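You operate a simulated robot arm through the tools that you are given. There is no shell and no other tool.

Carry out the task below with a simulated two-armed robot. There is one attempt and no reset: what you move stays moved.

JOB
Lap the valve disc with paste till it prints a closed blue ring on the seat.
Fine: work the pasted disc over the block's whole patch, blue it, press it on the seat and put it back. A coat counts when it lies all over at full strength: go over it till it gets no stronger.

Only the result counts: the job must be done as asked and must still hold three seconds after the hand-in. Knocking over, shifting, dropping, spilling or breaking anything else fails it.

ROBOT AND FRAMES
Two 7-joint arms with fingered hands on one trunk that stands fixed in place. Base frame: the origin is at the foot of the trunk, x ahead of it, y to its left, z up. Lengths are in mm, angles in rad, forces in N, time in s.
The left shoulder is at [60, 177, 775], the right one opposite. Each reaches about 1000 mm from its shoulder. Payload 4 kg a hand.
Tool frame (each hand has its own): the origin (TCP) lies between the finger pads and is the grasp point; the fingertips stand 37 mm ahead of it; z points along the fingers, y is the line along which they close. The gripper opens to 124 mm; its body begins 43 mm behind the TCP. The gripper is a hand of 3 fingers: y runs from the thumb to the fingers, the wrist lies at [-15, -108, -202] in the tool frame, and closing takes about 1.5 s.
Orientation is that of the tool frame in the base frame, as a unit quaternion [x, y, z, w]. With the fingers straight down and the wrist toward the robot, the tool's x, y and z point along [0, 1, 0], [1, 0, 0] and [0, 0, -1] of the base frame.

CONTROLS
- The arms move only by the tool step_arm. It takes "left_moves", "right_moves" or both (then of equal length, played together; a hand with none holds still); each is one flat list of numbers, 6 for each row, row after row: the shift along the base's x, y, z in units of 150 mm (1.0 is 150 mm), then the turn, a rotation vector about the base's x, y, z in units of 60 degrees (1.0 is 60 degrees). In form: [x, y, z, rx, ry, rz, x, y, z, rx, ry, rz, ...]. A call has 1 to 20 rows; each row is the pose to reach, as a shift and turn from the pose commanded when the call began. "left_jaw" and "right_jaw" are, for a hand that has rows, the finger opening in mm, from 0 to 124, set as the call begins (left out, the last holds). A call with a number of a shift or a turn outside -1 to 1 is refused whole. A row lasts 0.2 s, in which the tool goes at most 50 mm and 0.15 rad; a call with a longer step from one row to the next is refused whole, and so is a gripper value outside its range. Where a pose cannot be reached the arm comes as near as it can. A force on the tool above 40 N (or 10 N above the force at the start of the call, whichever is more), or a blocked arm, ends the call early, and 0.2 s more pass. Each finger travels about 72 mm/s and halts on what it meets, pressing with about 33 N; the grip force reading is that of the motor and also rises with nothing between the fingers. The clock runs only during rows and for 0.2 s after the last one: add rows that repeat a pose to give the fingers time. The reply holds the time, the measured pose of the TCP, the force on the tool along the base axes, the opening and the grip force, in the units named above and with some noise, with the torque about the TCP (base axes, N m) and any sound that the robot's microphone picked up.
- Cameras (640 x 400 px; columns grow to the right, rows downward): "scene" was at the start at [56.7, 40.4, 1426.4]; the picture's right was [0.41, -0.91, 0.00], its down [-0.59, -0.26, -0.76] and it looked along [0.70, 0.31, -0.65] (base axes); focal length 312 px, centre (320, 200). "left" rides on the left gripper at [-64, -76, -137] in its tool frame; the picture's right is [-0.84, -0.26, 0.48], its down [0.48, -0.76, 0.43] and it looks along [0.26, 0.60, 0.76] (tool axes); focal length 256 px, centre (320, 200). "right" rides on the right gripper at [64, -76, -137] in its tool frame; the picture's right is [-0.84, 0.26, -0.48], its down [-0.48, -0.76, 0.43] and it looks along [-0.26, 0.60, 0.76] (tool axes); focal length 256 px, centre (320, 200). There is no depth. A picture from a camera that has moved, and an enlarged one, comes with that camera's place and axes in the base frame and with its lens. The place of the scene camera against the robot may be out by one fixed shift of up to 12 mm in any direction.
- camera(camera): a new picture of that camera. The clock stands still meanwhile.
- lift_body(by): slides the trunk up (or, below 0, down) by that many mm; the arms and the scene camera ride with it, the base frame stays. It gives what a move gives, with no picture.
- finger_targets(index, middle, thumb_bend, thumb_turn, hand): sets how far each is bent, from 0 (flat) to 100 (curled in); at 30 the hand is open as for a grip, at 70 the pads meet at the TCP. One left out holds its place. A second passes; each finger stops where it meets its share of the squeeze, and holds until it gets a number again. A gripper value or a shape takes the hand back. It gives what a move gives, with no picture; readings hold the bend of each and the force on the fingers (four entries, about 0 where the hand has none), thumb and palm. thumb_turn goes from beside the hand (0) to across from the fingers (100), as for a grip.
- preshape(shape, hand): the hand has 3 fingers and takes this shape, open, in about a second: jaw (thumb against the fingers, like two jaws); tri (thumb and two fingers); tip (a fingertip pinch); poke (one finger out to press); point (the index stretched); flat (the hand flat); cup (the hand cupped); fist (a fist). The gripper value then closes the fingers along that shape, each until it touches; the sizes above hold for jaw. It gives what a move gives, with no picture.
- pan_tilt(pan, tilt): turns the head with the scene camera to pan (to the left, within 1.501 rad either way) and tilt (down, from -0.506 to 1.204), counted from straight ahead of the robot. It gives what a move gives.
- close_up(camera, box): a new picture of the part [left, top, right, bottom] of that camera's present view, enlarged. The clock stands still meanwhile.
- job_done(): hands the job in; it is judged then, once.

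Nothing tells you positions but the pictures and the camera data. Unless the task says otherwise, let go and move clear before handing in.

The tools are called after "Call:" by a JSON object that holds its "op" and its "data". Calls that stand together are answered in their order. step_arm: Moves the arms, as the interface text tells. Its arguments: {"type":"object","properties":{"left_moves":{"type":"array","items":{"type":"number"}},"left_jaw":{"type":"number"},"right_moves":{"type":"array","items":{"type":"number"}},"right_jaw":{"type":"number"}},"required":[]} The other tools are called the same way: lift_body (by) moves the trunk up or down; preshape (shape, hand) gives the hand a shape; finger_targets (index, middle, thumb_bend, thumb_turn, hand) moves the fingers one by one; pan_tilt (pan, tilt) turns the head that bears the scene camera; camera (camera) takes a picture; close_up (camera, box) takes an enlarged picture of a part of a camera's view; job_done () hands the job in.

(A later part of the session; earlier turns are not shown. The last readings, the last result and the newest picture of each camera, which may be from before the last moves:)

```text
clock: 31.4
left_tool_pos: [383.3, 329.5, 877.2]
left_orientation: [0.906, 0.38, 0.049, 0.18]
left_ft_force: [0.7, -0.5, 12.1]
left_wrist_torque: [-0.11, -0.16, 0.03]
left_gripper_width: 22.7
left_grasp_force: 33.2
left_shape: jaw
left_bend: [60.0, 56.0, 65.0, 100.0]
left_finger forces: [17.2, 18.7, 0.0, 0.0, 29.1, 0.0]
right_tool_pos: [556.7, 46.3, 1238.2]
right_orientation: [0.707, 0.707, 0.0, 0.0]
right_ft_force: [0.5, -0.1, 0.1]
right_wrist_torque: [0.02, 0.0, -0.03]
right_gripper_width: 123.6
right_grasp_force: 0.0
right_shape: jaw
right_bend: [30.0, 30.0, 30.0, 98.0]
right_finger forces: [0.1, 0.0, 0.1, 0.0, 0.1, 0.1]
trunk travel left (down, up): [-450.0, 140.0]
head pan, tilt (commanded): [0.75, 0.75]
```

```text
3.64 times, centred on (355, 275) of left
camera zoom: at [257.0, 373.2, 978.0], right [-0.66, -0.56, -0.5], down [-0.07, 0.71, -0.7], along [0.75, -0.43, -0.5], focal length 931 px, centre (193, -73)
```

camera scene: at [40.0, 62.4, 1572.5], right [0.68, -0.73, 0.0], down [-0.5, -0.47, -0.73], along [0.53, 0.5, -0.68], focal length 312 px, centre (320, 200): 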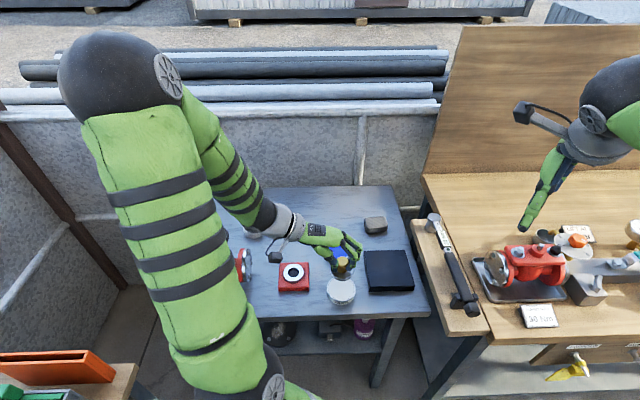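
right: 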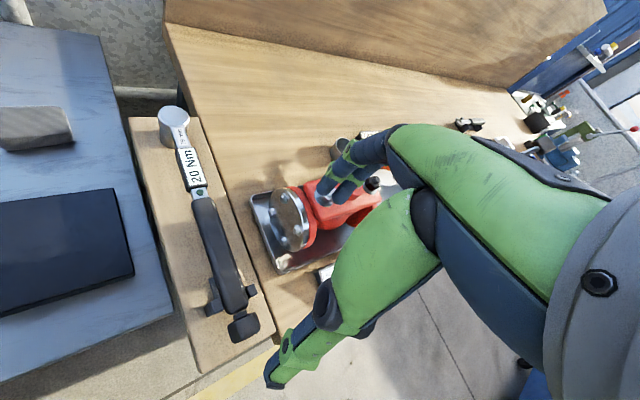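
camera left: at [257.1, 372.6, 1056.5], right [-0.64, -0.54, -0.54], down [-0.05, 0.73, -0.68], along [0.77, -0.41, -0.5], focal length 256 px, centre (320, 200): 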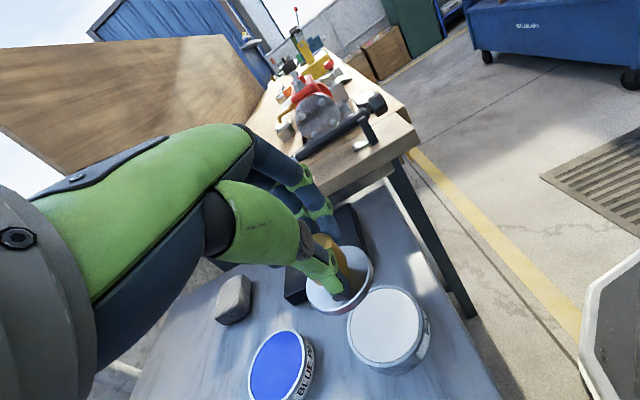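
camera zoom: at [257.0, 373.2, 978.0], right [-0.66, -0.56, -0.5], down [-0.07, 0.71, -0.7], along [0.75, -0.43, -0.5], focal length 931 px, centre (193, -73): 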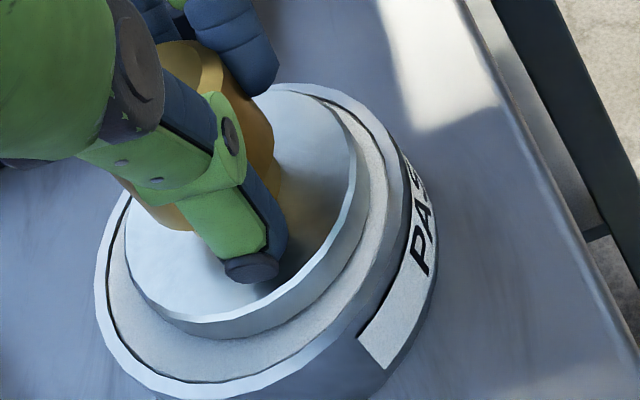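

The load is now near the disc's centre and the face lies flat on the paste. I'll lift the disc clear and carry it to above the black block at about (542, 270).

Call:
{"op": "step_arm", "data": {"left_moves": [0, 0, 0.03, 0, 0, 0, 0, 0, 0.15, 0, 0, 0, 0, 0, 0.4, 0, 0, 0, 0, 0, 0.4, 0, 0, 0]}}

Call:
{"op": "close_up", "data": {"camera": "scene", "box": [310, 230, 390, 310]}}

Call:
{"op": "step_arm", "data": {"left_moves": [0.2, -0.07, 0, 0, 0, 0, 0.4, -0.14, 0, 0, 0, 0, 0.6, -0.21, 0, 0, 0, 0, 0.8, -0.28, 0, 0, 0, 0, 0.97, -0.35, 0, 0, 0, 0, 0.97, -0.35, 0, 0, 0, 0]}}

Call:
{"op": "camera", "data": {"camera": "left"}}

Call:
{"op": "camera", "data": {"camera": "scene"}}

```text
clock: 32.4
left_tool_pos: [382.6, 328.9, 936.0]
left_orientation: [0.906, 0.379, 0.048, 0.18]
left_ft_force: [-0.7, 1.0, -1.5]
left_wrist_torque: [0.04, 0.03, 0.0]
left_gripper_width: 22.6
left_grasp_force: 32.6
left_shape: jaw
left_bend: [61.0, 56.0, 65.0, 100.0]
left_finger forces: [17.1, 17.0, 0.0, 0.0, 27.4, 0.0]
right_tool_pos: [557.6, 48.9, 1237.1]
right_orientation: [0.707, 0.707, -0.001, 0.0]
right_ft_force: [-0.2, 0.4, 1.1]
right_wrist_torque: [0.0, 0.01, 0.0]
right_gripper_width: 123.3
right_grasp_force: 0.0
right_shape: jaw
right_bend: [30.0, 30.0, 30.0, 98.0]
right_finger forces: [0.0, 0.0, 0.0, 0.1, 0.0, 0.0]
trunk travel left (down, up): [-450.0, 140.0]
head pan, tilt (commanded): [0.75, 0.75]
```

```text
5.00 times, centred on (350, 270) of scene
camera zoom: at [40.3, 62.8, 1572.4], right [0.68, -0.73, 0.0], down [-0.5, -0.47, -0.73], along [0.53, 0.5, -0.68], focal length 1560 px, centre (170, -150)
```

zoom: 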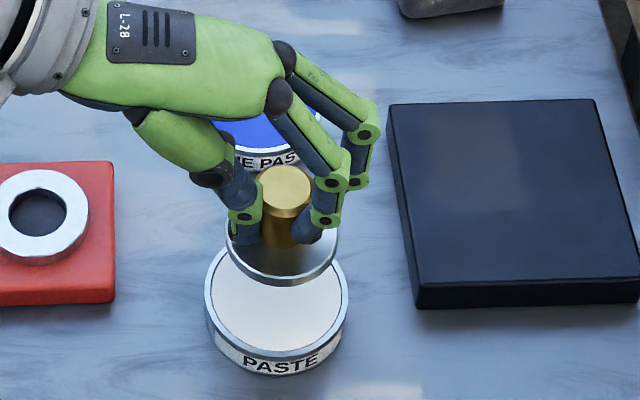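

```text
clock: 33.8
left_tool_pos: [529.5, 278.0, 934.7]
left_orientation: [0.906, 0.38, 0.05, 0.179]
left_ft_force: [-0.7, 0.0, -2.2]
left_wrist_torque: [0.01, 0.03, 0.02]
left_gripper_width: 22.6
left_grasp_force: 33.5
left_shape: jaw
left_bend: [61.0, 56.0, 65.0, 100.0]
left_finger forces: [16.8, 16.9, 0.0, 0.0, 27.1, 0.0]
right_tool_pos: [556.0, 47.2, 1237.3]
right_orientation: [0.707, 0.707, 0.0, 0.0]
right_ft_force: [-0.1, -0.3, 0.5]
right_wrist_torque: [-0.01, 0.01, -0.01]
right_gripper_width: 123.7
right_grasp_force: 0.0
right_shape: jaw
right_bend: [30.0, 30.0, 30.0, 98.0]
right_finger forces: [0.0, 0.0, 0.0, 0.0, 0.0, 0.0]
trunk travel left (down, up): [-450.0, 140.0]
head pan, tilt (commanded): [0.75, 0.75]
```

```text
taken
camera left: at [403.7, 321.0, 1036.4], right [-0.66, -0.56, -0.5], down [-0.07, 0.71, -0.7], along [0.75, -0.42, -0.5], focal length 256 px, centre (320, 200)
```

left: 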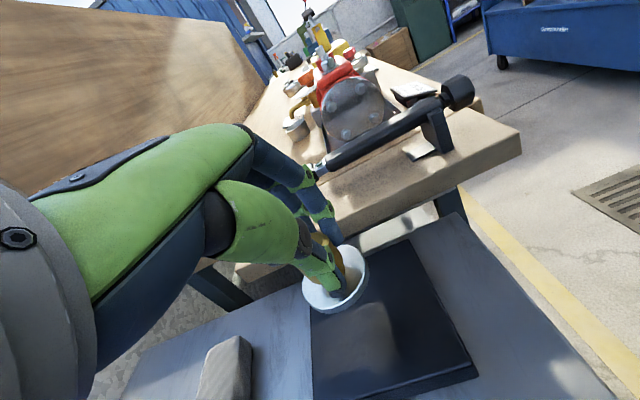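

```text
taken
camera scene: at [40.0, 62.4, 1572.5], right [0.68, -0.73, 0.0], down [-0.5, -0.47, -0.73], along [0.53, 0.5, -0.68], focal length 312 px, centre (320, 200)
```

scene: 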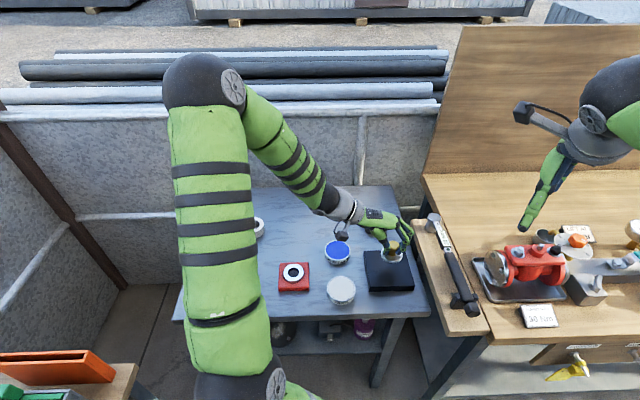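

The paste tin has not moved and the disc hangs over the block's centre. I'll lower 40 mm toward the block, then creep to contact.

Call:
{"op": "step_arm", "data": {"left_moves": [0, 0, -0.1, 0, 0, 0, 0, 0, -0.2, 0, 0, 0, 0, 0, -0.27, 0, 0, 0, 0, 0, -0.27, 0, 0, 0]}}

Call:
{"op": "close_up", "data": {"camera": "left", "box": [280, 210, 480, 390]}}

Call:
{"op": "close_up", "data": {"camera": "scene", "box": [350, 220, 440, 300]}}

```text
clock: 34.8
left_tool_pos: [530.6, 276.1, 894.0]
left_orientation: [0.906, 0.38, 0.049, 0.179]
left_ft_force: [0.0, -0.4, -1.8]
left_wrist_torque: [0.01, 0.02, 0.02]
left_gripper_width: 22.9
left_grasp_force: 33.0
left_shape: jaw
left_bend: [61.0, 56.0, 65.0, 100.0]
left_finger forces: [16.8, 16.9, 0.0, 0.0, 27.0, 0.1]
right_tool_pos: [555.8, 46.6, 1237.4]
right_orientation: [0.707, 0.707, 0.0, 0.0]
right_ft_force: [-0.2, -0.3, 0.1]
right_wrist_torque: [-0.04, 0.02, 0.0]
right_gripper_width: 123.5
right_grasp_force: 0.1
right_shape: jaw
right_bend: [30.0, 30.0, 30.0, 98.0]
right_finger forces: [0.1, 0.0, 0.0, 0.0, 0.0, 0.0]
trunk travel left (down, up): [-450.0, 140.0]
head pan, tilt (commanded): [0.75, 0.75]
```

```text
2.22 times, centred on (380, 300) of left
camera zoom: at [403.0, 319.7, 995.2], right [-0.66, -0.56, -0.5], down [-0.07, 0.71, -0.7], along [0.75, -0.43, -0.5], focal length 569 px, centre (187, -22)
```

zoom: 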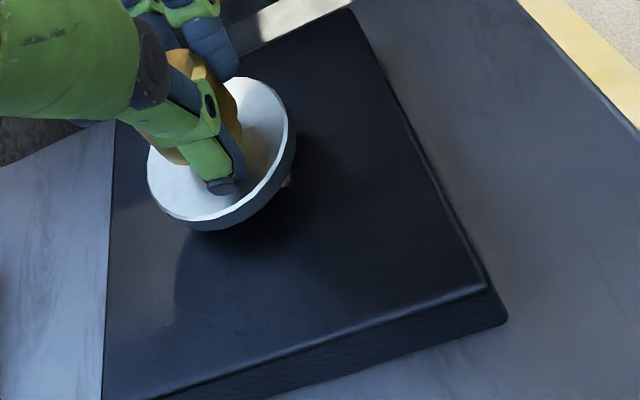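

```text
5.00 times, centred on (395, 260) of scene
camera zoom: at [40.0, 62.4, 1572.5], right [0.68, -0.73, 0.0], down [-0.5, -0.47, -0.73], along [0.53, 0.5, -0.68], focal length 1560 px, centre (-55, -100)
```

zoom: 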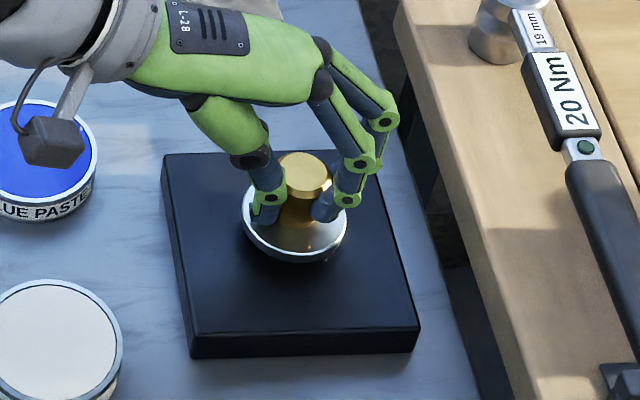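

The disc centre is near (544, 270), close to the block's centre (542, 271), about 10–17 mm above its top. I'll creep down.

Call:
{"op": "step_arm", "data": {"left_moves": [0, 0, -0.02, 0, 0, 0, 0, 0, -0.04, 0, 0, 0, 0, 0, -0.053, 0, 0, 0, 0, 0, -0.053, 0, 0, 0]}}

Call:
{"op": "step_arm", "data": {"left_moves": [0, 0, -0.007, 0, 0, 0, 0, 0, -0.013, 0, 0, 0, 0, 0, -0.013, 0, 0, 0]}}

```text
clock: 35.8
left_tool_pos: [528.5, 278.2, 888.0]
left_orientation: [0.906, 0.38, 0.049, 0.178]
left_ft_force: [-0.1, -0.7, -2.1]
left_wrist_torque: [0.01, 0.01, -0.01]
left_gripper_width: 22.8
left_grasp_force: 33.3
left_shape: jaw
left_bend: [61.0, 56.0, 65.0, 100.0]
left_finger forces: [16.8, 16.8, 0.0, 0.0, 27.1, 0.0]
right_tool_pos: [555.6, 48.9, 1236.7]
right_orientation: [0.707, 0.707, 0.0, 0.0]
right_ft_force: [-0.2, 0.5, -0.5]
right_wrist_torque: [-0.02, -0.04, -0.01]
right_gripper_width: 123.7
right_grasp_force: 0.1
right_shape: jaw
right_bend: [30.0, 30.0, 30.0, 98.0]
right_finger forces: [0.0, 0.1, 0.1, 0.1, 0.0, 0.0]
trunk travel left (down, up): [-450.0, 140.0]
head pan, tilt (commanded): [0.75, 0.75]
```

```text
clock: 36.6
left_tool_pos: [529.3, 278.3, 885.2]
left_orientation: [0.906, 0.38, 0.049, 0.178]
left_ft_force: [-0.5, -0.2, -1.6]
left_wrist_torque: [-0.03, 0.06, 0.03]
left_gripper_width: 22.7
left_grasp_force: 33.6
left_shape: jaw
left_bend: [61.0, 56.0, 65.0, 100.0]
left_finger forces: [16.8, 16.9, 0.1, 0.1, 27.1, 0.1]
right_tool_pos: [556.8, 47.8, 1237.0]
right_orientation: [0.707, 0.707, 0.0, 0.0]
right_ft_force: [0.1, 0.2, 0.0]
right_wrist_torque: [0.02, -0.02, -0.05]
right_gripper_width: 123.8
right_grasp_force: 0.2
right_shape: jaw
right_bend: [30.0, 30.0, 30.0, 98.0]
right_finger forces: [0.0, 0.1, 0.0, 0.1, 0.1, 0.0]
trunk travel left (down, up): [-450.0, 140.0]
head pan, tilt (commanded): [0.75, 0.75]
```

No contact yet at z ≈ 885. I'll keep creeping down in 1.5–2 mm steps.

Call:
{"op": "step_arm", "data": {"left_moves": [0, 0, -0.007, 0, 0, 0, 0, 0, -0.013, 0, 0, 0, 0, 0, -0.013, 0, 0, 0]}}

Call:
{"op": "step_arm", "data": {"left_moves": [0, 0, -0.005, 0, 0, 0, 0, 0, -0.01, 0, 0, 0, 0, 0, -0.01, 0, 0, 0]}}

```text
clock: 37.4
left_tool_pos: [529.3, 279.2, 884.1]
left_orientation: [0.906, 0.38, 0.05, 0.179]
left_ft_force: [-0.4, 0.4, -0.7]
left_wrist_torque: [0.0, 0.05, 0.0]
left_gripper_width: 22.7
left_grasp_force: 34.0
left_shape: jaw
left_bend: [61.0, 56.0, 65.0, 100.0]
left_finger forces: [16.8, 16.9, 0.0, 0.0, 27.1, 0.0]
right_tool_pos: [557.6, 48.4, 1236.3]
right_orientation: [0.707, 0.707, 0.0, 0.0]
right_ft_force: [-0.5, -0.6, -0.8]
right_wrist_torque: [0.02, -0.03, 0.0]
right_gripper_width: 123.5
right_grasp_force: 0.1
right_shape: jaw
right_bend: [30.0, 30.0, 30.0, 98.0]
right_finger forces: [0.0, 0.1, 0.1, 0.1, 0.0, 0.0]
trunk travel left (down, up): [-450.0, 140.0]
head pan, tilt (commanded): [0.75, 0.75]
```

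```text
clock: 38.2
left_tool_pos: [529.4, 279.3, 883.1]
left_orientation: [0.906, 0.379, 0.049, 0.179]
left_ft_force: [0.5, -1.0, -0.9]
left_wrist_torque: [0.03, 0.03, -0.02]
left_gripper_width: 22.9
left_grasp_force: 32.6
left_shape: jaw
left_bend: [61.0, 56.0, 65.0, 100.0]
left_finger forces: [16.8, 16.9, 0.0, 0.1, 27.1, 0.0]
right_tool_pos: [557.8, 48.3, 1237.3]
right_orientation: [0.707, 0.707, 0.0, 0.0]
right_ft_force: [0.3, 0.8, -0.3]
right_wrist_torque: [0.0, 0.01, 0.06]
right_gripper_width: 123.6
right_grasp_force: 0.1
right_shape: jaw
right_bend: [30.0, 30.0, 30.0, 98.0]
right_finger forces: [0.0, 0.1, 0.0, 0.0, 0.1, 0.0]
trunk travel left (down, up): [-450.0, 140.0]
head pan, tilt (commanded): [0.75, 0.75]
```

Still free at z ≈ 883. I'll look at the gap before continuing.

Call:
{"op": "close_up", "data": {"camera": "left", "box": [290, 220, 400, 320]}}

Call:
{"op": "close_up", "data": {"camera": "scene", "box": [370, 230, 420, 270]}}

```text
4.00 times, centred on (345, 270) of left
camera zoom: at [403.5, 321.5, 983.9], right [-0.66, -0.56, -0.5], down [-0.07, 0.71, -0.7], along [0.75, -0.43, -0.5], focal length 1024 px, centre (220, -80)
```

zoom: 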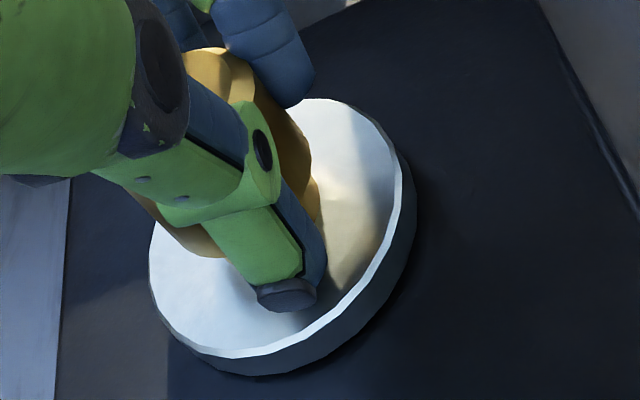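

```text
10.00 times, centred on (395, 250) of scene
camera zoom: at [40.1, 62.4, 1572.5], right [0.68, -0.73, 0.0], down [-0.5, -0.47, -0.73], along [0.53, 0.5, -0.68], focal length 3119 px, centre (-430, -300)
```

zoom: 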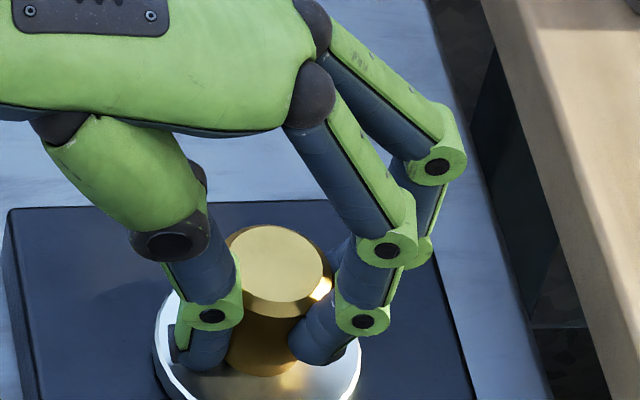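

The gap is only a few millimetres now. I'll go on down in small steps.

Call:
{"op": "step_arm", "data": {"left_moves": [0, 0, -0.005, 0, 0, 0, 0, 0, -0.01, 0, 0, 0, 0, 0, -0.01, 0, 0, 0]}}

Call:
{"op": "step_arm", "data": {"left_moves": [0, 0, -0.005, 0, 0, 0, 0, 0, -0.01, 0, 0, 0, 0, 0, -0.01, 0, 0, 0]}}

```text
clock: 39.0
left_tool_pos: [531.0, 277.2, 881.5]
left_orientation: [0.906, 0.379, 0.049, 0.179]
left_ft_force: [0.6, -0.8, 3.0]
left_wrist_torque: [0.05, 0.05, 0.01]
left_gripper_width: 22.7
left_grasp_force: 33.0
left_shape: jaw
left_bend: [61.0, 56.0, 65.0, 100.0]
left_finger forces: [16.7, 17.5, 0.0, 0.1, 28.1, 0.1]
right_tool_pos: [556.0, 47.8, 1237.9]
right_orientation: [0.707, 0.707, 0.0, 0.0]
right_ft_force: [0.4, 0.6, 1.4]
right_wrist_torque: [-0.02, 0.01, 0.04]
right_gripper_width: 123.7
right_grasp_force: 0.0
right_shape: jaw
right_bend: [30.0, 30.0, 30.0, 98.0]
right_finger forces: [0.0, 0.1, 0.0, 0.1, 0.0, 0.0]
trunk travel left (down, up): [-450.0, 140.0]
head pan, tilt (commanded): [0.75, 0.75]
```

```text
clock: 39.8
left_tool_pos: [529.7, 277.3, 880.9]
left_orientation: [0.906, 0.38, 0.05, 0.18]
left_ft_force: [0.2, -0.5, 12.4]
left_wrist_torque: [-0.01, -0.06, 0.04]
left_gripper_width: 22.3
left_grasp_force: 33.1
left_shape: jaw
left_bend: [61.0, 56.0, 65.0, 100.0]
left_finger forces: [16.6, 18.6, 0.0, 0.0, 29.7, 0.0]
right_tool_pos: [555.8, 47.6, 1237.2]
right_orientation: [0.708, 0.707, 0.0, 0.0]
right_ft_force: [0.3, -0.1, 0.2]
right_wrist_torque: [0.0, 0.03, 0.02]
right_gripper_width: 123.8
right_grasp_force: 0.0
right_shape: jaw
right_bend: [30.0, 30.0, 30.0, 98.0]
right_finger forces: [0.0, 0.1, 0.0, 0.0, 0.0, 0.0]
trunk travel left (down, up): [-450.0, 140.0]
head pan, tilt (commanded): [0.75, 0.75]
```

Contact with the block at 14 N, pressure slightly toward (−x, +y). I'll take out about 1° and try a short 10 mm stroke to see how the disc and the block respond.

Call:
{"op": "step_arm", "data": {"left_moves": [0, 0, 0, 0.011, 0.016, 0, 0.024, 0.024, 0, 0.011, 0.016, 0, 0.047, 0.047, 0, 0.011, 0.016, 0, 0.047, 0.047, 0, 0.011, 0.016, 0]}}

Call:
{"op": "close_up", "data": {"camera": "left", "box": [280, 210, 480, 390]}}

Call:
{"op": "close_up", "data": {"camera": "scene", "box": [350, 220, 440, 300]}}

```text
clock: 40.8
left_tool_pos: [535.3, 284.4, 880.1]
left_orientation: [0.908, 0.38, 0.043, 0.171]
left_ft_force: [-2.0, -4.8, 14.7]
left_wrist_torque: [-0.25, -0.19, -0.09]
left_gripper_width: 22.3
left_grasp_force: 33.2
left_shape: jaw
left_bend: [61.0, 55.0, 65.0, 100.0]
left_finger forces: [20.1, 18.0, 0.0, 0.0, 29.5, 0.0]
right_tool_pos: [555.6, 46.5, 1238.8]
right_orientation: [0.707, 0.707, 0.0, 0.0]
right_ft_force: [0.2, -0.2, -0.1]
right_wrist_torque: [-0.02, -0.03, -0.01]
right_gripper_width: 123.5
right_grasp_force: 0.1
right_shape: jaw
right_bend: [30.0, 30.0, 30.0, 98.0]
right_finger forces: [0.1, 0.1, 0.1, 0.0, 0.0, 0.1]
trunk travel left (down, up): [-450.0, 140.0]
head pan, tilt (commanded): [0.75, 0.75]
```

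```text
2.22 times, centred on (380, 300) of left
camera zoom: at [410.0, 326.5, 984.6], right [-0.66, -0.56, -0.5], down [-0.08, 0.72, -0.69], along [0.74, -0.42, -0.52], focal length 569 px, centre (187, -22)
```

zoom: 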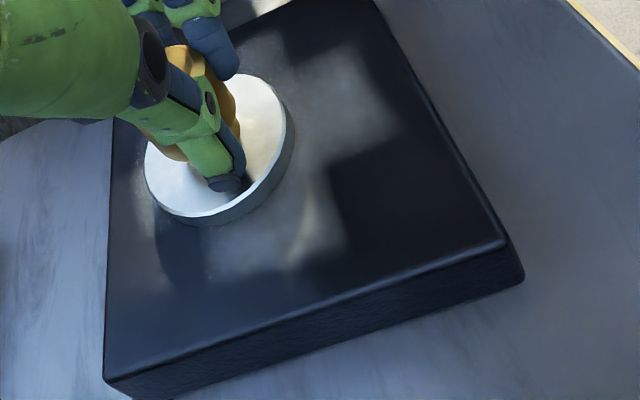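

```text
5.00 times, centred on (395, 260) of scene
camera zoom: at [38.7, 61.4, 1572.6], right [0.68, -0.73, 0.0], down [-0.5, -0.46, -0.73], along [0.54, 0.5, -0.68], focal length 1560 px, centre (-55, -100)
```

zoom: 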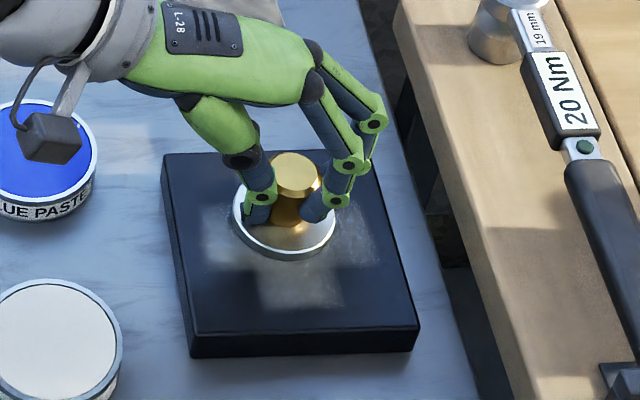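

A pale film appears on the block where the disc passed, in large cells, and the block has not moved. I'll now raster the disc over the far half of the block.

Call:
{"op": "step_arm", "data": {"left_moves": [0.0674, 0.0674, 0, 0, 0, 0, 0.1381, 0.1381, 0, 0, 0, 0, 0.2088, 0.0674, 0, 0, 0, 0, 0.2654, 0.0108, 0, 0, 0, 0, 0.3125, -0.0363, 0, 0, 0, 0, 0.2513, -0.0976, 0, 0, 0, 0, 0.19, -0.1589, 0, 0, 0, 0, 0.124, -0.2249, 0, 0, 0, 0, 0.058, -0.2909, 0, 0, 0, 0, -0.0033, -0.3521, 0, 0, 0, 0, -0.0646, -0.4134, 0, 0, 0, 0, -0.1117, -0.3663, 0, 0, 0, 0, -0.1589, -0.3191, 0, 0, 0, 0, -0.0976, -0.2579, 0, 0, 0, 0, -0.0363, -0.1966, 0, 0, 0, 0, 0.0297, -0.1306, 0, 0, 0, 0, 0.0957, -0.0646, 0, 0, 0, 0, 0.157, -0.0033, 0, 0, 0, 0, 0.2183, 0.058, 0, 0, 0, 0, 0.2183, 0.058, 0, 0, 0, 0]}}

Call:
{"op": "close_up", "data": {"camera": "scene", "box": [350, 220, 440, 300]}}

Call:
{"op": "close_up", "data": {"camera": "left", "box": [280, 210, 480, 390]}}

```text
clock: 45.0
left_tool_pos: [568.1, 293.8, 881.1]
left_orientation: [0.907, 0.382, 0.044, 0.171]
left_ft_force: [-2.7, -1.8, 7.5]
left_wrist_torque: [-0.12, -0.02, 0.0]
left_gripper_width: 21.9
left_grasp_force: 33.1
left_shape: jaw
left_bend: [72.0, 54.0, 65.0, 100.0]
left_finger forces: [20.5, 17.2, 0.0, 0.0, 28.1, 0.0]
right_tool_pos: [556.6, 47.7, 1237.6]
right_orientation: [0.707, 0.707, 0.0, 0.0]
right_ft_force: [-0.2, 0.7, 0.2]
right_wrist_torque: [-0.01, -0.02, 0.01]
right_gripper_width: 123.6
right_grasp_force: 0.0
right_shape: jaw
right_bend: [30.0, 30.0, 30.0, 98.0]
right_finger forces: [0.0, 0.0, 0.0, 0.0, 0.0, 0.1]
trunk travel left (down, up): [-450.0, 140.0]
head pan, tilt (commanded): [0.75, 0.75]
```

```text
5.00 times, centred on (395, 260) of scene
camera zoom: at [39.3, 61.9, 1572.5], right [0.68, -0.73, 0.0], down [-0.5, -0.46, -0.73], along [0.54, 0.5, -0.68], focal length 1560 px, centre (-55, -100)
```

zoom: 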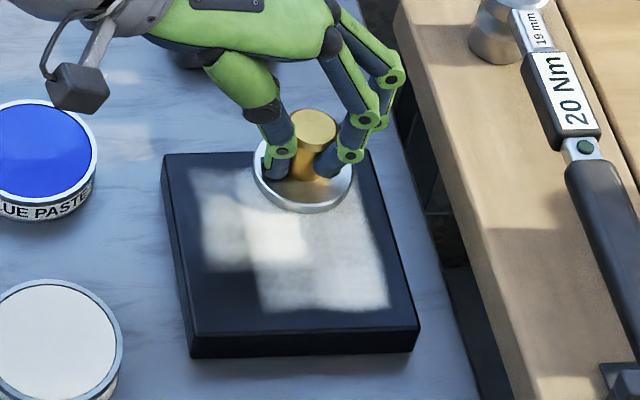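

```text
2.22 times, centred on (380, 300) of left
camera zoom: at [443.1, 336.5, 984.4], right [-0.66, -0.56, -0.5], down [-0.08, 0.72, -0.69], along [0.74, -0.42, -0.52], focal length 569 px, centre (187, -22)
```

zoom: 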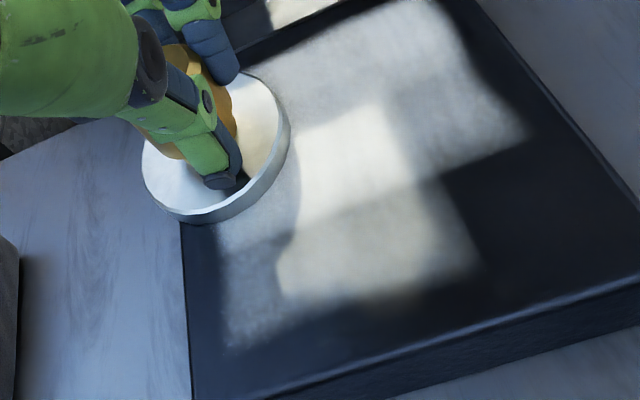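

The film now covers most of the patch; only the near-left part (bottom-left in the scene view) is bare. The index finger's bend jumped to 72, so I'll check the grip first.

Call:
{"op": "close_up", "data": {"camera": "left", "box": [270, 180, 400, 290]}}

Call:
{"op": "close_up", "data": {"camera": "scene", "box": [385, 210, 435, 260]}}

```text
3.64 times, centred on (335, 235) of left
camera zoom: at [443.1, 336.5, 984.4], right [-0.66, -0.56, -0.5], down [-0.08, 0.72, -0.69], along [0.74, -0.42, -0.52], focal length 931 px, centre (266, 73)
```

zoom: 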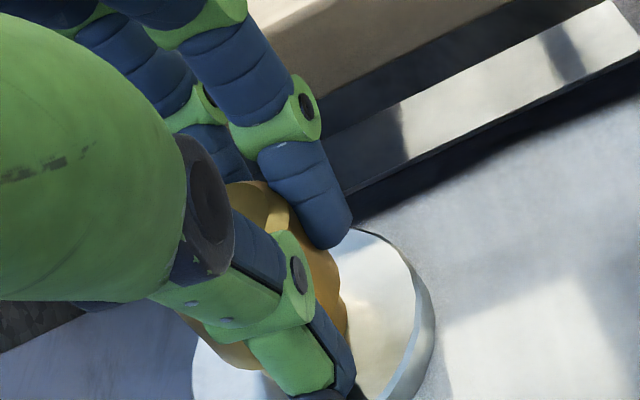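

```text
8.00 times, centred on (410, 235) of scene
camera zoom: at [39.3, 61.9, 1572.5], right [0.68, -0.73, 0.0], down [-0.5, -0.46, -0.73], along [0.54, 0.5, -0.68], focal length 2495 px, centre (-400, -80)
```

zoom: 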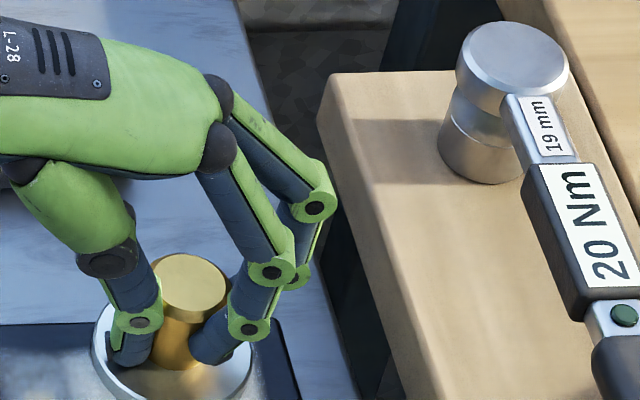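

The grip still holds, though one finger has crept round the knob. I'll do the remaining strokes along the closing direction, which loads the grip less.

Call:
{"op": "step_arm", "data": {"left_moves": [-0.066, 0.066, 0, 0, 0, 0, -0.1367, 0.1367, 0, 0, 0, 0, -0.2074, 0.2074, 0, 0, 0, 0, -0.2828, 0.2828, 0, 0, 0, 0, -0.33, 0.2357, 0, 0, 0, 0, -0.3771, 0.1886, 0, 0, 0, 0, -0.3064, 0.1179, 0, 0, 0, 0, -0.2357, 0.0471, 0, 0, 0, 0, -0.165, -0.0236, 0, 0, 0, 0, -0.2121, -0.0707, 0, 0, 0, 0, -0.2593, -0.1179, 0, 0, 0, 0, -0.33, -0.0471, 0, 0, 0, 0, -0.4007, 0.0236, 0, 0, 0, 0, -0.4714, 0.0943, 0, 0, 0, 0, -0.528, 0.0377, 0, 0, 0, 0, -0.5751, -0.0094, 0, 0, 0, 0, -0.5044, -0.0801, 0, 0, 0, 0, -0.4337, -0.1509, 0, 0, 0, 0, -0.363, -0.2216, 0, 0, 0, 0, -0.363, -0.2216, 0, 0, 0, 0]}}

Call:
{"op": "close_up", "data": {"camera": "scene", "box": [350, 220, 440, 300]}}

Call:
{"op": "close_up", "data": {"camera": "left", "box": [280, 210, 480, 390]}}

```text
clock: 49.2
left_tool_pos: [515.0, 259.7, 879.9]
left_orientation: [0.907, 0.382, 0.043, 0.171]
left_ft_force: [-2.6, 0.4, 5.1]
left_wrist_torque: [0.04, 0.01, 0.03]
left_gripper_width: 21.0
left_grasp_force: 33.1
left_shape: jaw
left_bend: [63.0, 54.0, 65.0, 100.0]
left_finger forces: [18.0, 17.3, 0.0, 0.0, 28.6, 0.0]
right_tool_pos: [556.3, 47.6, 1237.8]
right_orientation: [0.707, 0.707, 0.0, 0.0]
right_ft_force: [-0.3, 0.9, -0.7]
right_wrist_torque: [-0.01, -0.02, 0.03]
right_gripper_width: 123.6
right_grasp_force: 0.1
right_shape: jaw
right_bend: [30.0, 30.0, 30.0, 98.0]
right_finger forces: [0.1, 0.1, 0.0, 0.0, 0.1, 0.1]
trunk travel left (down, up): [-450.0, 140.0]
head pan, tilt (commanded): [0.75, 0.75]
```

```text
5.00 times, centred on (395, 260) of scene
camera zoom: at [39.6, 62.2, 1572.4], right [0.68, -0.73, 0.0], down [-0.5, -0.47, -0.73], along [0.54, 0.5, -0.68], focal length 1560 px, centre (-55, -100)
```

zoom: 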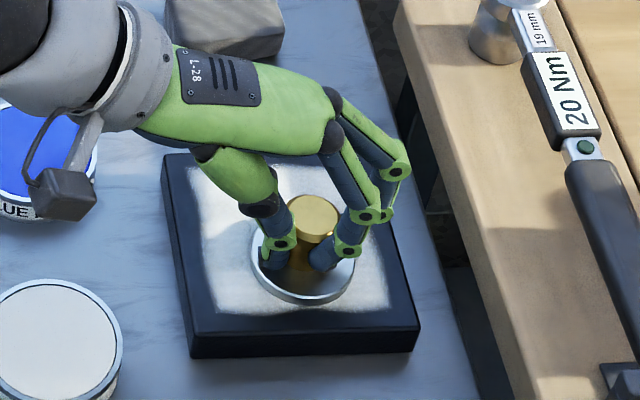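

```text
2.22 times, centred on (380, 300) of left
camera zoom: at [390.0, 301.9, 984.2], right [-0.66, -0.56, -0.5], down [-0.08, 0.72, -0.69], along [0.74, -0.42, -0.52], focal length 569 px, centre (187, -22)
```

zoom: 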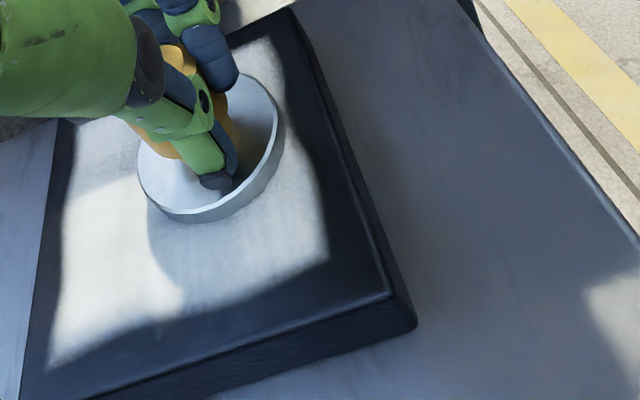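

The film now covers the whole square patch. I'll make a second full pass with columns along the closing direction to bring it to full strength.

Call:
{"op": "step_arm", "data": {"left_moves": [-0.1084, 0.0141, -0.002, 0, 0, 0, -0.2121, 0.0424, -0.002, 0, 0, 0, -0.2876, 0.1179, -0.002, 0, 0, 0, -0.198, 0.0283, -0.002, 0, 0, 0, -0.1084, -0.0613, -0.002, 0, 0, 0, -0.0189, -0.1508, -0.002, 0, 0, 0, 0.0707, -0.2404, -0.002, 0, 0, 0, 0.165, -0.1461, -0.002, 0, 0, 0, 0.0754, -0.0566, -0.002, 0, 0, 0, -0.0141, 0.033, -0.002, 0, 0, 0, -0.1037, 0.1226, -0.002, 0, 0, 0, -0.1933, 0.2121, -0.002, 0, 0, 0, -0.099, 0.3064, -0.002, 0, 0, 0, -0.0094, 0.2168, -0.002, 0, 0, 0, 0.0801, 0.1273, -0.002, 0, 0, 0, 0.1697, 0.0377, -0.002, 0, 0, 0, 0.2593, -0.0519, -0.002, 0, 0, 0, 0.3536, 0.0424, -0.002, 0, 0, 0, 0.264, 0.132, -0.002, 0, 0, 0, 0.1744, 0.2216, -0.002, 0, 0, 0]}}

Call:
{"op": "close_up", "data": {"camera": "scene", "box": [350, 220, 440, 300]}}

Call:
{"op": "close_up", "data": {"camera": "left", "box": [280, 210, 480, 390]}}

```text
clock: 53.4
left_tool_pos: [540.8, 293.1, 879.6]
left_orientation: [0.908, 0.381, 0.044, 0.17]
left_ft_force: [1.6, 0.0, 2.4]
left_wrist_torque: [0.07, -0.05, -0.01]
left_gripper_width: 20.7
left_grasp_force: 33.0
left_shape: jaw
left_bend: [72.0, 54.0, 65.0, 100.0]
left_finger forces: [15.2, 18.2, 0.0, 0.0, 25.9, 0.0]
right_tool_pos: [557.2, 47.5, 1237.0]
right_orientation: [0.706, 0.708, 0.001, 0.0]
right_ft_force: [0.4, 0.2, -0.1]
right_wrist_torque: [-0.02, 0.02, 0.04]
right_gripper_width: 123.8
right_grasp_force: 0.1
right_shape: jaw
right_bend: [30.0, 30.0, 30.0, 98.0]
right_finger forces: [0.0, 0.0, 0.1, 0.0, 0.0, 0.0]
trunk travel left (down, up): [-450.0, 140.0]
head pan, tilt (commanded): [0.75, 0.75]
```

```text
5.00 times, centred on (395, 260) of scene
camera zoom: at [39.8, 62.3, 1572.4], right [0.68, -0.73, 0.0], down [-0.5, -0.47, -0.73], along [0.54, 0.5, -0.68], focal length 1560 px, centre (-55, -100)
```

zoom: 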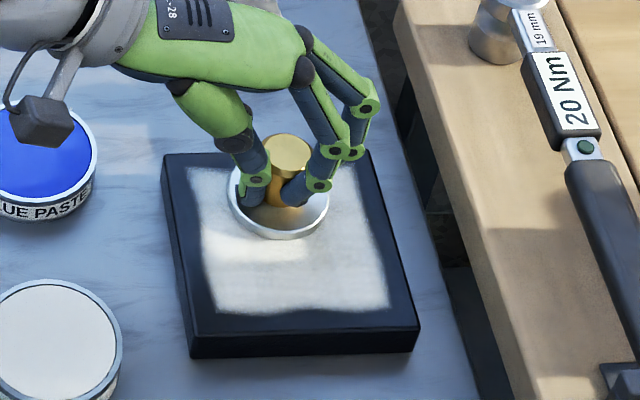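

```text
2.22 times, centred on (380, 300) of left
camera zoom: at [415.8, 336.0, 984.3], right [-0.66, -0.56, -0.5], down [-0.08, 0.72, -0.69], along [0.74, -0.42, -0.52], focal length 569 px, centre (187, -22)
```

zoom: 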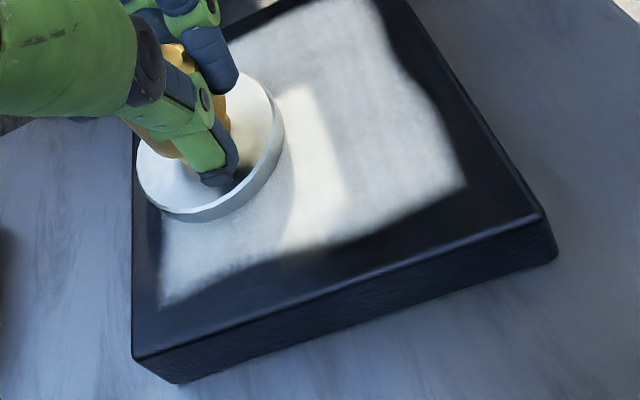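

The film is now even over the square. I'll finish the last column and go over it once more to confirm it gets no stronger.

Call:
{"op": "step_arm", "data": {"left_moves": [-0.0896, 0.0896, -0.004, 0, 0, 0, -0.1791, 0.1791, -0.004, 0, 0, 0, -0.0943, 0.264, -0.004, 0, 0, 0, -0.0047, 0.1744, -0.004, 0, 0, 0, 0.0849, 0.0849, -0.004, 0, 0, 0, 0.1744, -0.0047, -0.004, 0, 0, 0, 0.264, -0.0943, -0.004, 0, 0, 0, 0.1791, -0.1791, -0.004, 0, 0, 0, 0.0896, -0.0896, -0.004, 0, 0, 0, 0, 0, -0.004, 0, 0, 0, -0.0943, -0.0943, -0.004, 0, 0, 0, -0.1838, -0.0047, -0.004, 0, 0, 0, -0.2734, 0.0849, -0.004, 0, 0, 0, -0.3677, -0.0094, -0.004, 0, 0, 0, -0.2781, -0.099, -0.004, 0, 0, 0, -0.1886, -0.1886, -0.004, 0, 0, 0, -0.099, -0.2781, -0.004, 0, 0, 0, -0.0094, -0.3677, -0.004, 0, 0, 0, 0.0849, -0.2734, -0.004, 0, 0, 0, -0.0047, -0.1838, -0.004, 0, 0, 0]}}

Call:
{"op": "close_up", "data": {"camera": "scene", "box": [350, 220, 440, 300]}}

Call:
{"op": "close_up", "data": {"camera": "left", "box": [280, 210, 480, 390]}}

```text
clock: 57.6
left_tool_pos: [540.9, 265.8, 879.3]
left_orientation: [0.908, 0.381, 0.043, 0.171]
left_ft_force: [0.5, -1.6, 4.4]
left_wrist_torque: [0.0, 0.02, -0.01]
left_gripper_width: 17.0
left_grasp_force: 33.1
left_shape: jaw
left_bend: [73.0, 54.0, 67.0, 100.0]
left_finger forces: [0.1, 16.8, 0.1, 0.0, 23.1, 0.1]
right_tool_pos: [557.5, 49.0, 1237.5]
right_orientation: [0.707, 0.707, 0.0, 0.0]
right_ft_force: [-0.3, -0.3, 0.6]
right_wrist_torque: [-0.03, 0.01, -0.05]
right_gripper_width: 123.8
right_grasp_force: 0.1
right_shape: jaw
right_bend: [30.0, 30.0, 30.0, 98.0]
right_finger forces: [0.0, 0.1, 0.0, 0.0, 0.0, 0.0]
trunk travel left (down, up): [-450.0, 140.0]
head pan, tilt (commanded): [0.75, 0.75]
```

```text
5.00 times, centred on (395, 260) of scene
camera zoom: at [39.6, 62.2, 1572.5], right [0.68, -0.73, 0.0], down [-0.5, -0.47, -0.73], along [0.54, 0.5, -0.68], focal length 1560 px, centre (-55, -100)
```

zoom: 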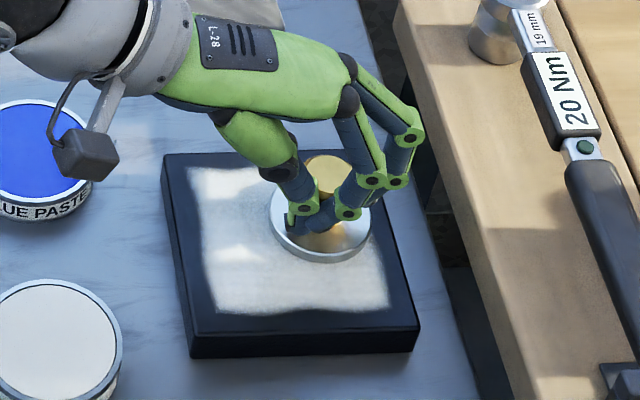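

```text
2.22 times, centred on (380, 300) of left
camera zoom: at [415.4, 308.6, 983.4], right [-0.66, -0.56, -0.5], down [-0.08, 0.72, -0.69], along [0.74, -0.42, -0.52], focal length 569 px, centre (187, -22)
```

zoom: 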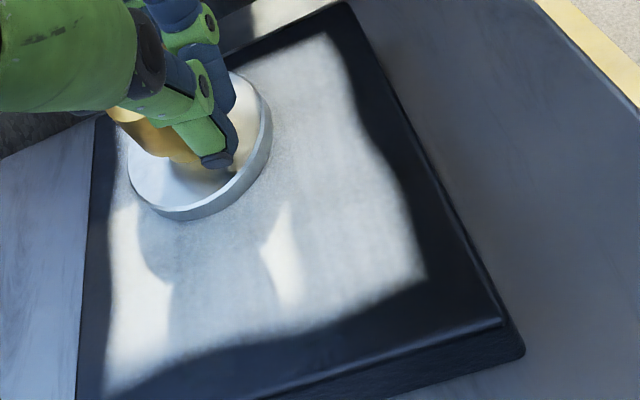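

The film looks full and unchanged, but the index finger has lost the knob. The disc rests flat on the block, so I'll open the hand here and regrip it centred.

Call:
{"op": "step_arm", "data": {"left_moves": [0, 0, 0.005, 0, 0, 0, 0, 0, 0.005, 0, 0, 0, 0, 0, 0.005, 0, 0, 0, 0, 0, 0.005, 0, 0, 0, 0, 0, 0.005, 0, 0, 0], "left_jaw": 66}}

Call:
{"op": "close_up", "data": {"camera": "left", "box": [270, 180, 400, 300]}}

Call:
{"op": "close_up", "data": {"camera": "scene", "box": [380, 220, 430, 270]}}

```text
clock: 58.8
left_tool_pos: [540.0, 267.7, 879.9]
left_orientation: [0.908, 0.38, 0.044, 0.171]
left_ft_force: [0.4, 0.1, 0.1]
left_wrist_torque: [0.01, 0.02, 0.0]
left_gripper_width: 65.7
left_grasp_force: 0.0
left_shape: jaw
left_bend: [41.0, 45.0, 55.0, 100.0]
left_finger forces: [0.0, 0.1, 0.0, 0.0, 0.1, 0.0]
right_tool_pos: [557.6, 47.6, 1236.1]
right_orientation: [0.707, 0.707, 0.0, 0.0]
right_ft_force: [0.5, -0.5, -1.1]
right_wrist_torque: [-0.01, 0.0, 0.02]
right_gripper_width: 123.3
right_grasp_force: 0.1
right_shape: jaw
right_bend: [30.0, 30.0, 30.0, 98.0]
right_finger forces: [0.1, 0.0, 0.0, 0.0, 0.1, 0.0]
trunk travel left (down, up): [-450.0, 140.0]
head pan, tilt (commanded): [0.75, 0.75]
```

```text
3.33 times, centred on (335, 240) of left
camera zoom: at [415.1, 309.3, 983.7], right [-0.66, -0.56, -0.5], down [-0.08, 0.72, -0.69], along [0.74, -0.42, -0.52], focal length 853 px, centre (270, 67)
```

zoom: 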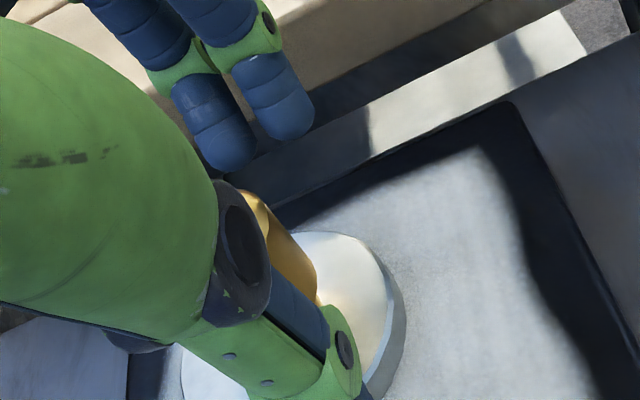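

```text
8.00 times, centred on (405, 245) of scene
camera zoom: at [40.0, 62.3, 1572.5], right [0.68, -0.73, 0.0], down [-0.5, -0.47, -0.73], along [0.53, 0.5, -0.68], focal length 2495 px, centre (-360, -160)
```

zoom: 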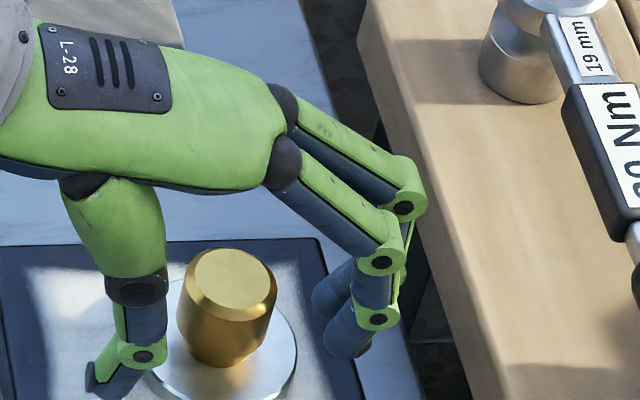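

The disc sits undisturbed on the block. I'll shift the hand 10 mm along the finger spread so the knob is centred between the two fingers, then close.

Call:
{"op": "step_arm", "data": {"left_moves": [0.025, 0.025, 0, 0, 0, 0, 0.0495, 0.0495, 0, 0, 0, 0, 0.0495, 0.0495, 0, 0, 0, 0, 0.0495, 0.0495, 0, 0, 0, 0], "left_jaw": 52}}

Call:
{"op": "close_up", "data": {"camera": "left", "box": [270, 180, 400, 300]}}

Call:
{"op": "close_up", "data": {"camera": "scene", "box": [380, 220, 430, 270]}}

```text
clock: 59.8
left_tool_pos: [547.3, 274.3, 878.2]
left_orientation: [0.908, 0.381, 0.044, 0.171]
left_ft_force: [-0.8, 0.1, 1.5]
left_wrist_torque: [0.02, 0.03, 0.0]
left_gripper_width: 52.4
left_grasp_force: 0.0
left_shape: jaw
left_bend: [46.0, 49.0, 58.0, 100.0]
left_finger forces: [0.0, 0.1, 0.1, 0.1, 0.6, 0.0]
right_tool_pos: [556.1, 47.3, 1236.5]
right_orientation: [0.707, 0.707, -0.001, -0.001]
right_ft_force: [0.3, 0.4, -0.5]
right_wrist_torque: [0.0, 0.02, -0.01]
right_gripper_width: 123.5
right_grasp_force: 0.1
right_shape: jaw
right_bend: [30.0, 30.0, 30.0, 98.0]
right_finger forces: [0.0, 0.0, 0.0, 0.1, 0.0, 0.0]
trunk travel left (down, up): [-450.0, 140.0]
head pan, tilt (commanded): [0.75, 0.75]
```

```text
3.33 times, centred on (335, 240) of left
camera zoom: at [423.2, 316.6, 983.1], right [-0.66, -0.56, -0.5], down [-0.08, 0.72, -0.69], along [0.74, -0.42, -0.52], focal length 853 px, centre (270, 67)
```

zoom: 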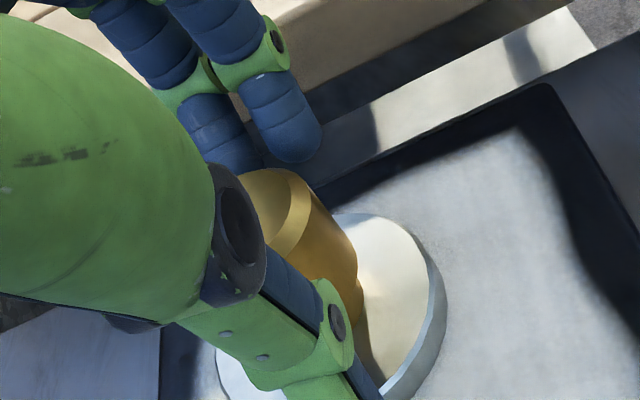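

```text
8.00 times, centred on (405, 245) of scene
camera zoom: at [39.9, 62.3, 1572.5], right [0.68, -0.73, 0.0], down [-0.5, -0.47, -0.73], along [0.53, 0.5, -0.68], focal length 2495 px, centre (-360, -160)
```

zoom: 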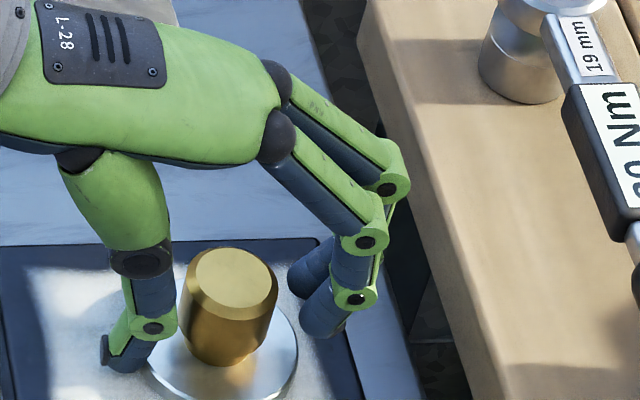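

By the scene view the knob axis lies on the line between the thumb tip and the finger midpoint. I'll close and compare the finger forces.

Call:
{"op": "step_arm", "data": {"left_moves": [0, 0, 0, 0, 0, 0, 0, 0, 0, 0, 0, 0, 0, 0, 0, 0, 0, 0, 0, 0, 0, 0, 0, 0, 0, 0, 0, 0, 0, 0], "left_jaw": 8}}

Call:
{"op": "close_up", "data": {"camera": "left", "box": [270, 180, 400, 300]}}

Call:
{"op": "close_up", "data": {"camera": "scene", "box": [380, 220, 430, 270]}}

```text
clock: 61.0
left_tool_pos: [548.4, 274.4, 879.3]
left_orientation: [0.907, 0.381, 0.044, 0.171]
left_ft_force: [-1.5, -0.5, 6.5]
left_wrist_torque: [0.14, 0.08, 0.08]
left_gripper_width: 26.7
left_grasp_force: 33.0
left_shape: jaw
left_bend: [60.0, 56.0, 64.0, 100.0]
left_finger forces: [15.7, 13.3, 0.0, 0.0, 33.2, 0.0]
right_tool_pos: [556.7, 47.6, 1238.1]
right_orientation: [0.707, 0.707, 0.0, 0.001]
right_ft_force: [-0.7, -0.2, -0.2]
right_wrist_torque: [0.0, -0.01, -0.02]
right_gripper_width: 123.2
right_grasp_force: 0.1
right_shape: jaw
right_bend: [30.0, 30.0, 30.0, 98.0]
right_finger forces: [0.1, 0.0, 0.1, 0.0, 0.0, 0.0]
trunk travel left (down, up): [-450.0, 140.0]
head pan, tilt (commanded): [0.75, 0.75]
```

```text
3.33 times, centred on (335, 240) of left
camera zoom: at [422.9, 316.3, 983.4], right [-0.66, -0.56, -0.5], down [-0.08, 0.72, -0.69], along [0.74, -0.42, -0.52], focal length 853 px, centre (270, 67)
```

zoom: 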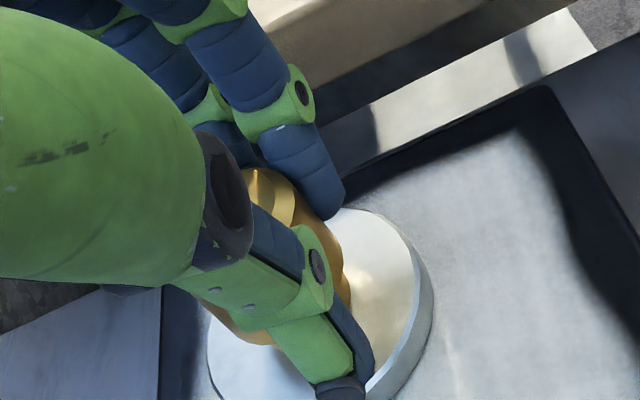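

```text
8.00 times, centred on (405, 245) of scene
camera zoom: at [39.4, 62.0, 1572.6], right [0.68, -0.73, 0.0], down [-0.5, -0.47, -0.73], along [0.54, 0.5, -0.68], focal length 2495 px, centre (-360, -160)
```

zoom: 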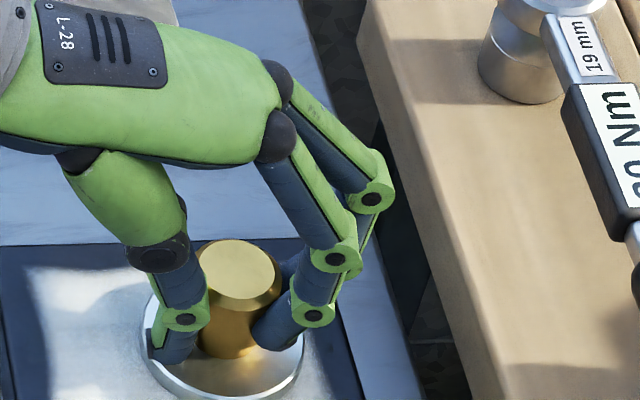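

The grip is even (15.7 / 13.3 N against 33 N), but the thumb-side edge carries the load. I'll tip the disc 2° to level it and read the torque again.

Call:
{"op": "step_arm", "data": {"left_moves": [0, 0, 0, 0.025, 0.022, 0, 0, 0, 0, 0.025, 0.022, 0, 0, 0, 0, 0.025, 0.022, 0]}}

Call:
{"op": "close_up", "data": {"camera": "left", "box": [280, 200, 410, 320]}}

Call:
{"op": "close_up", "data": {"camera": "scene", "box": [375, 230, 425, 280]}}

```text
clock: 61.8
left_tool_pos: [548.4, 274.1, 879.5]
left_orientation: [0.91, 0.382, 0.039, 0.155]
left_ft_force: [-0.7, -1.1, 1.9]
left_wrist_torque: [-0.02, -0.09, -0.04]
left_gripper_width: 26.2
left_grasp_force: 33.2
left_shape: jaw
left_bend: [60.0, 56.0, 64.0, 100.0]
left_finger forces: [15.0, 14.5, 0.0, 0.1, 31.0, 0.1]
right_tool_pos: [556.7, 48.2, 1238.1]
right_orientation: [0.707, 0.707, 0.0, 0.0]
right_ft_force: [1.3, 0.7, -0.1]
right_wrist_torque: [-0.02, -0.01, -0.05]
right_gripper_width: 123.4
right_grasp_force: 0.0
right_shape: jaw
right_bend: [30.0, 30.0, 30.0, 98.0]
right_finger forces: [0.1, 0.1, 0.1, 0.0, 0.1, 0.0]
trunk travel left (down, up): [-450.0, 140.0]
head pan, tilt (commanded): [0.75, 0.75]
```

```text
3.33 times, centred on (345, 260) of left
camera zoom: at [425.4, 313.5, 987.5], right [-0.68, -0.55, -0.5], down [-0.1, 0.73, -0.67], along [0.73, -0.41, -0.55], focal length 853 px, centre (237, 0)
```

zoom: 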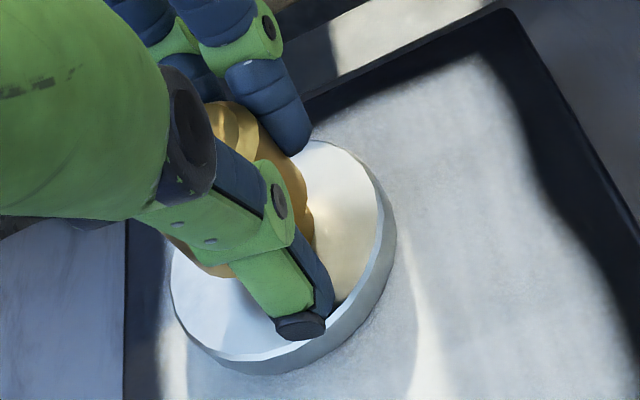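

```text
8.00 times, centred on (400, 255) of scene
camera zoom: at [39.8, 62.2, 1572.5], right [0.68, -0.73, 0.0], down [-0.5, -0.47, -0.73], along [0.53, 0.5, -0.68], focal length 2495 px, centre (-320, -240)
```

zoom: 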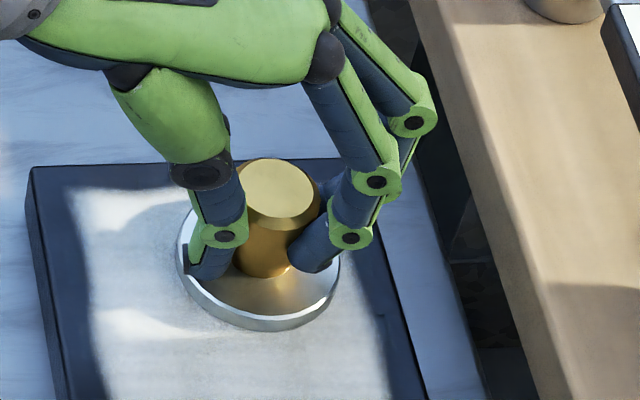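

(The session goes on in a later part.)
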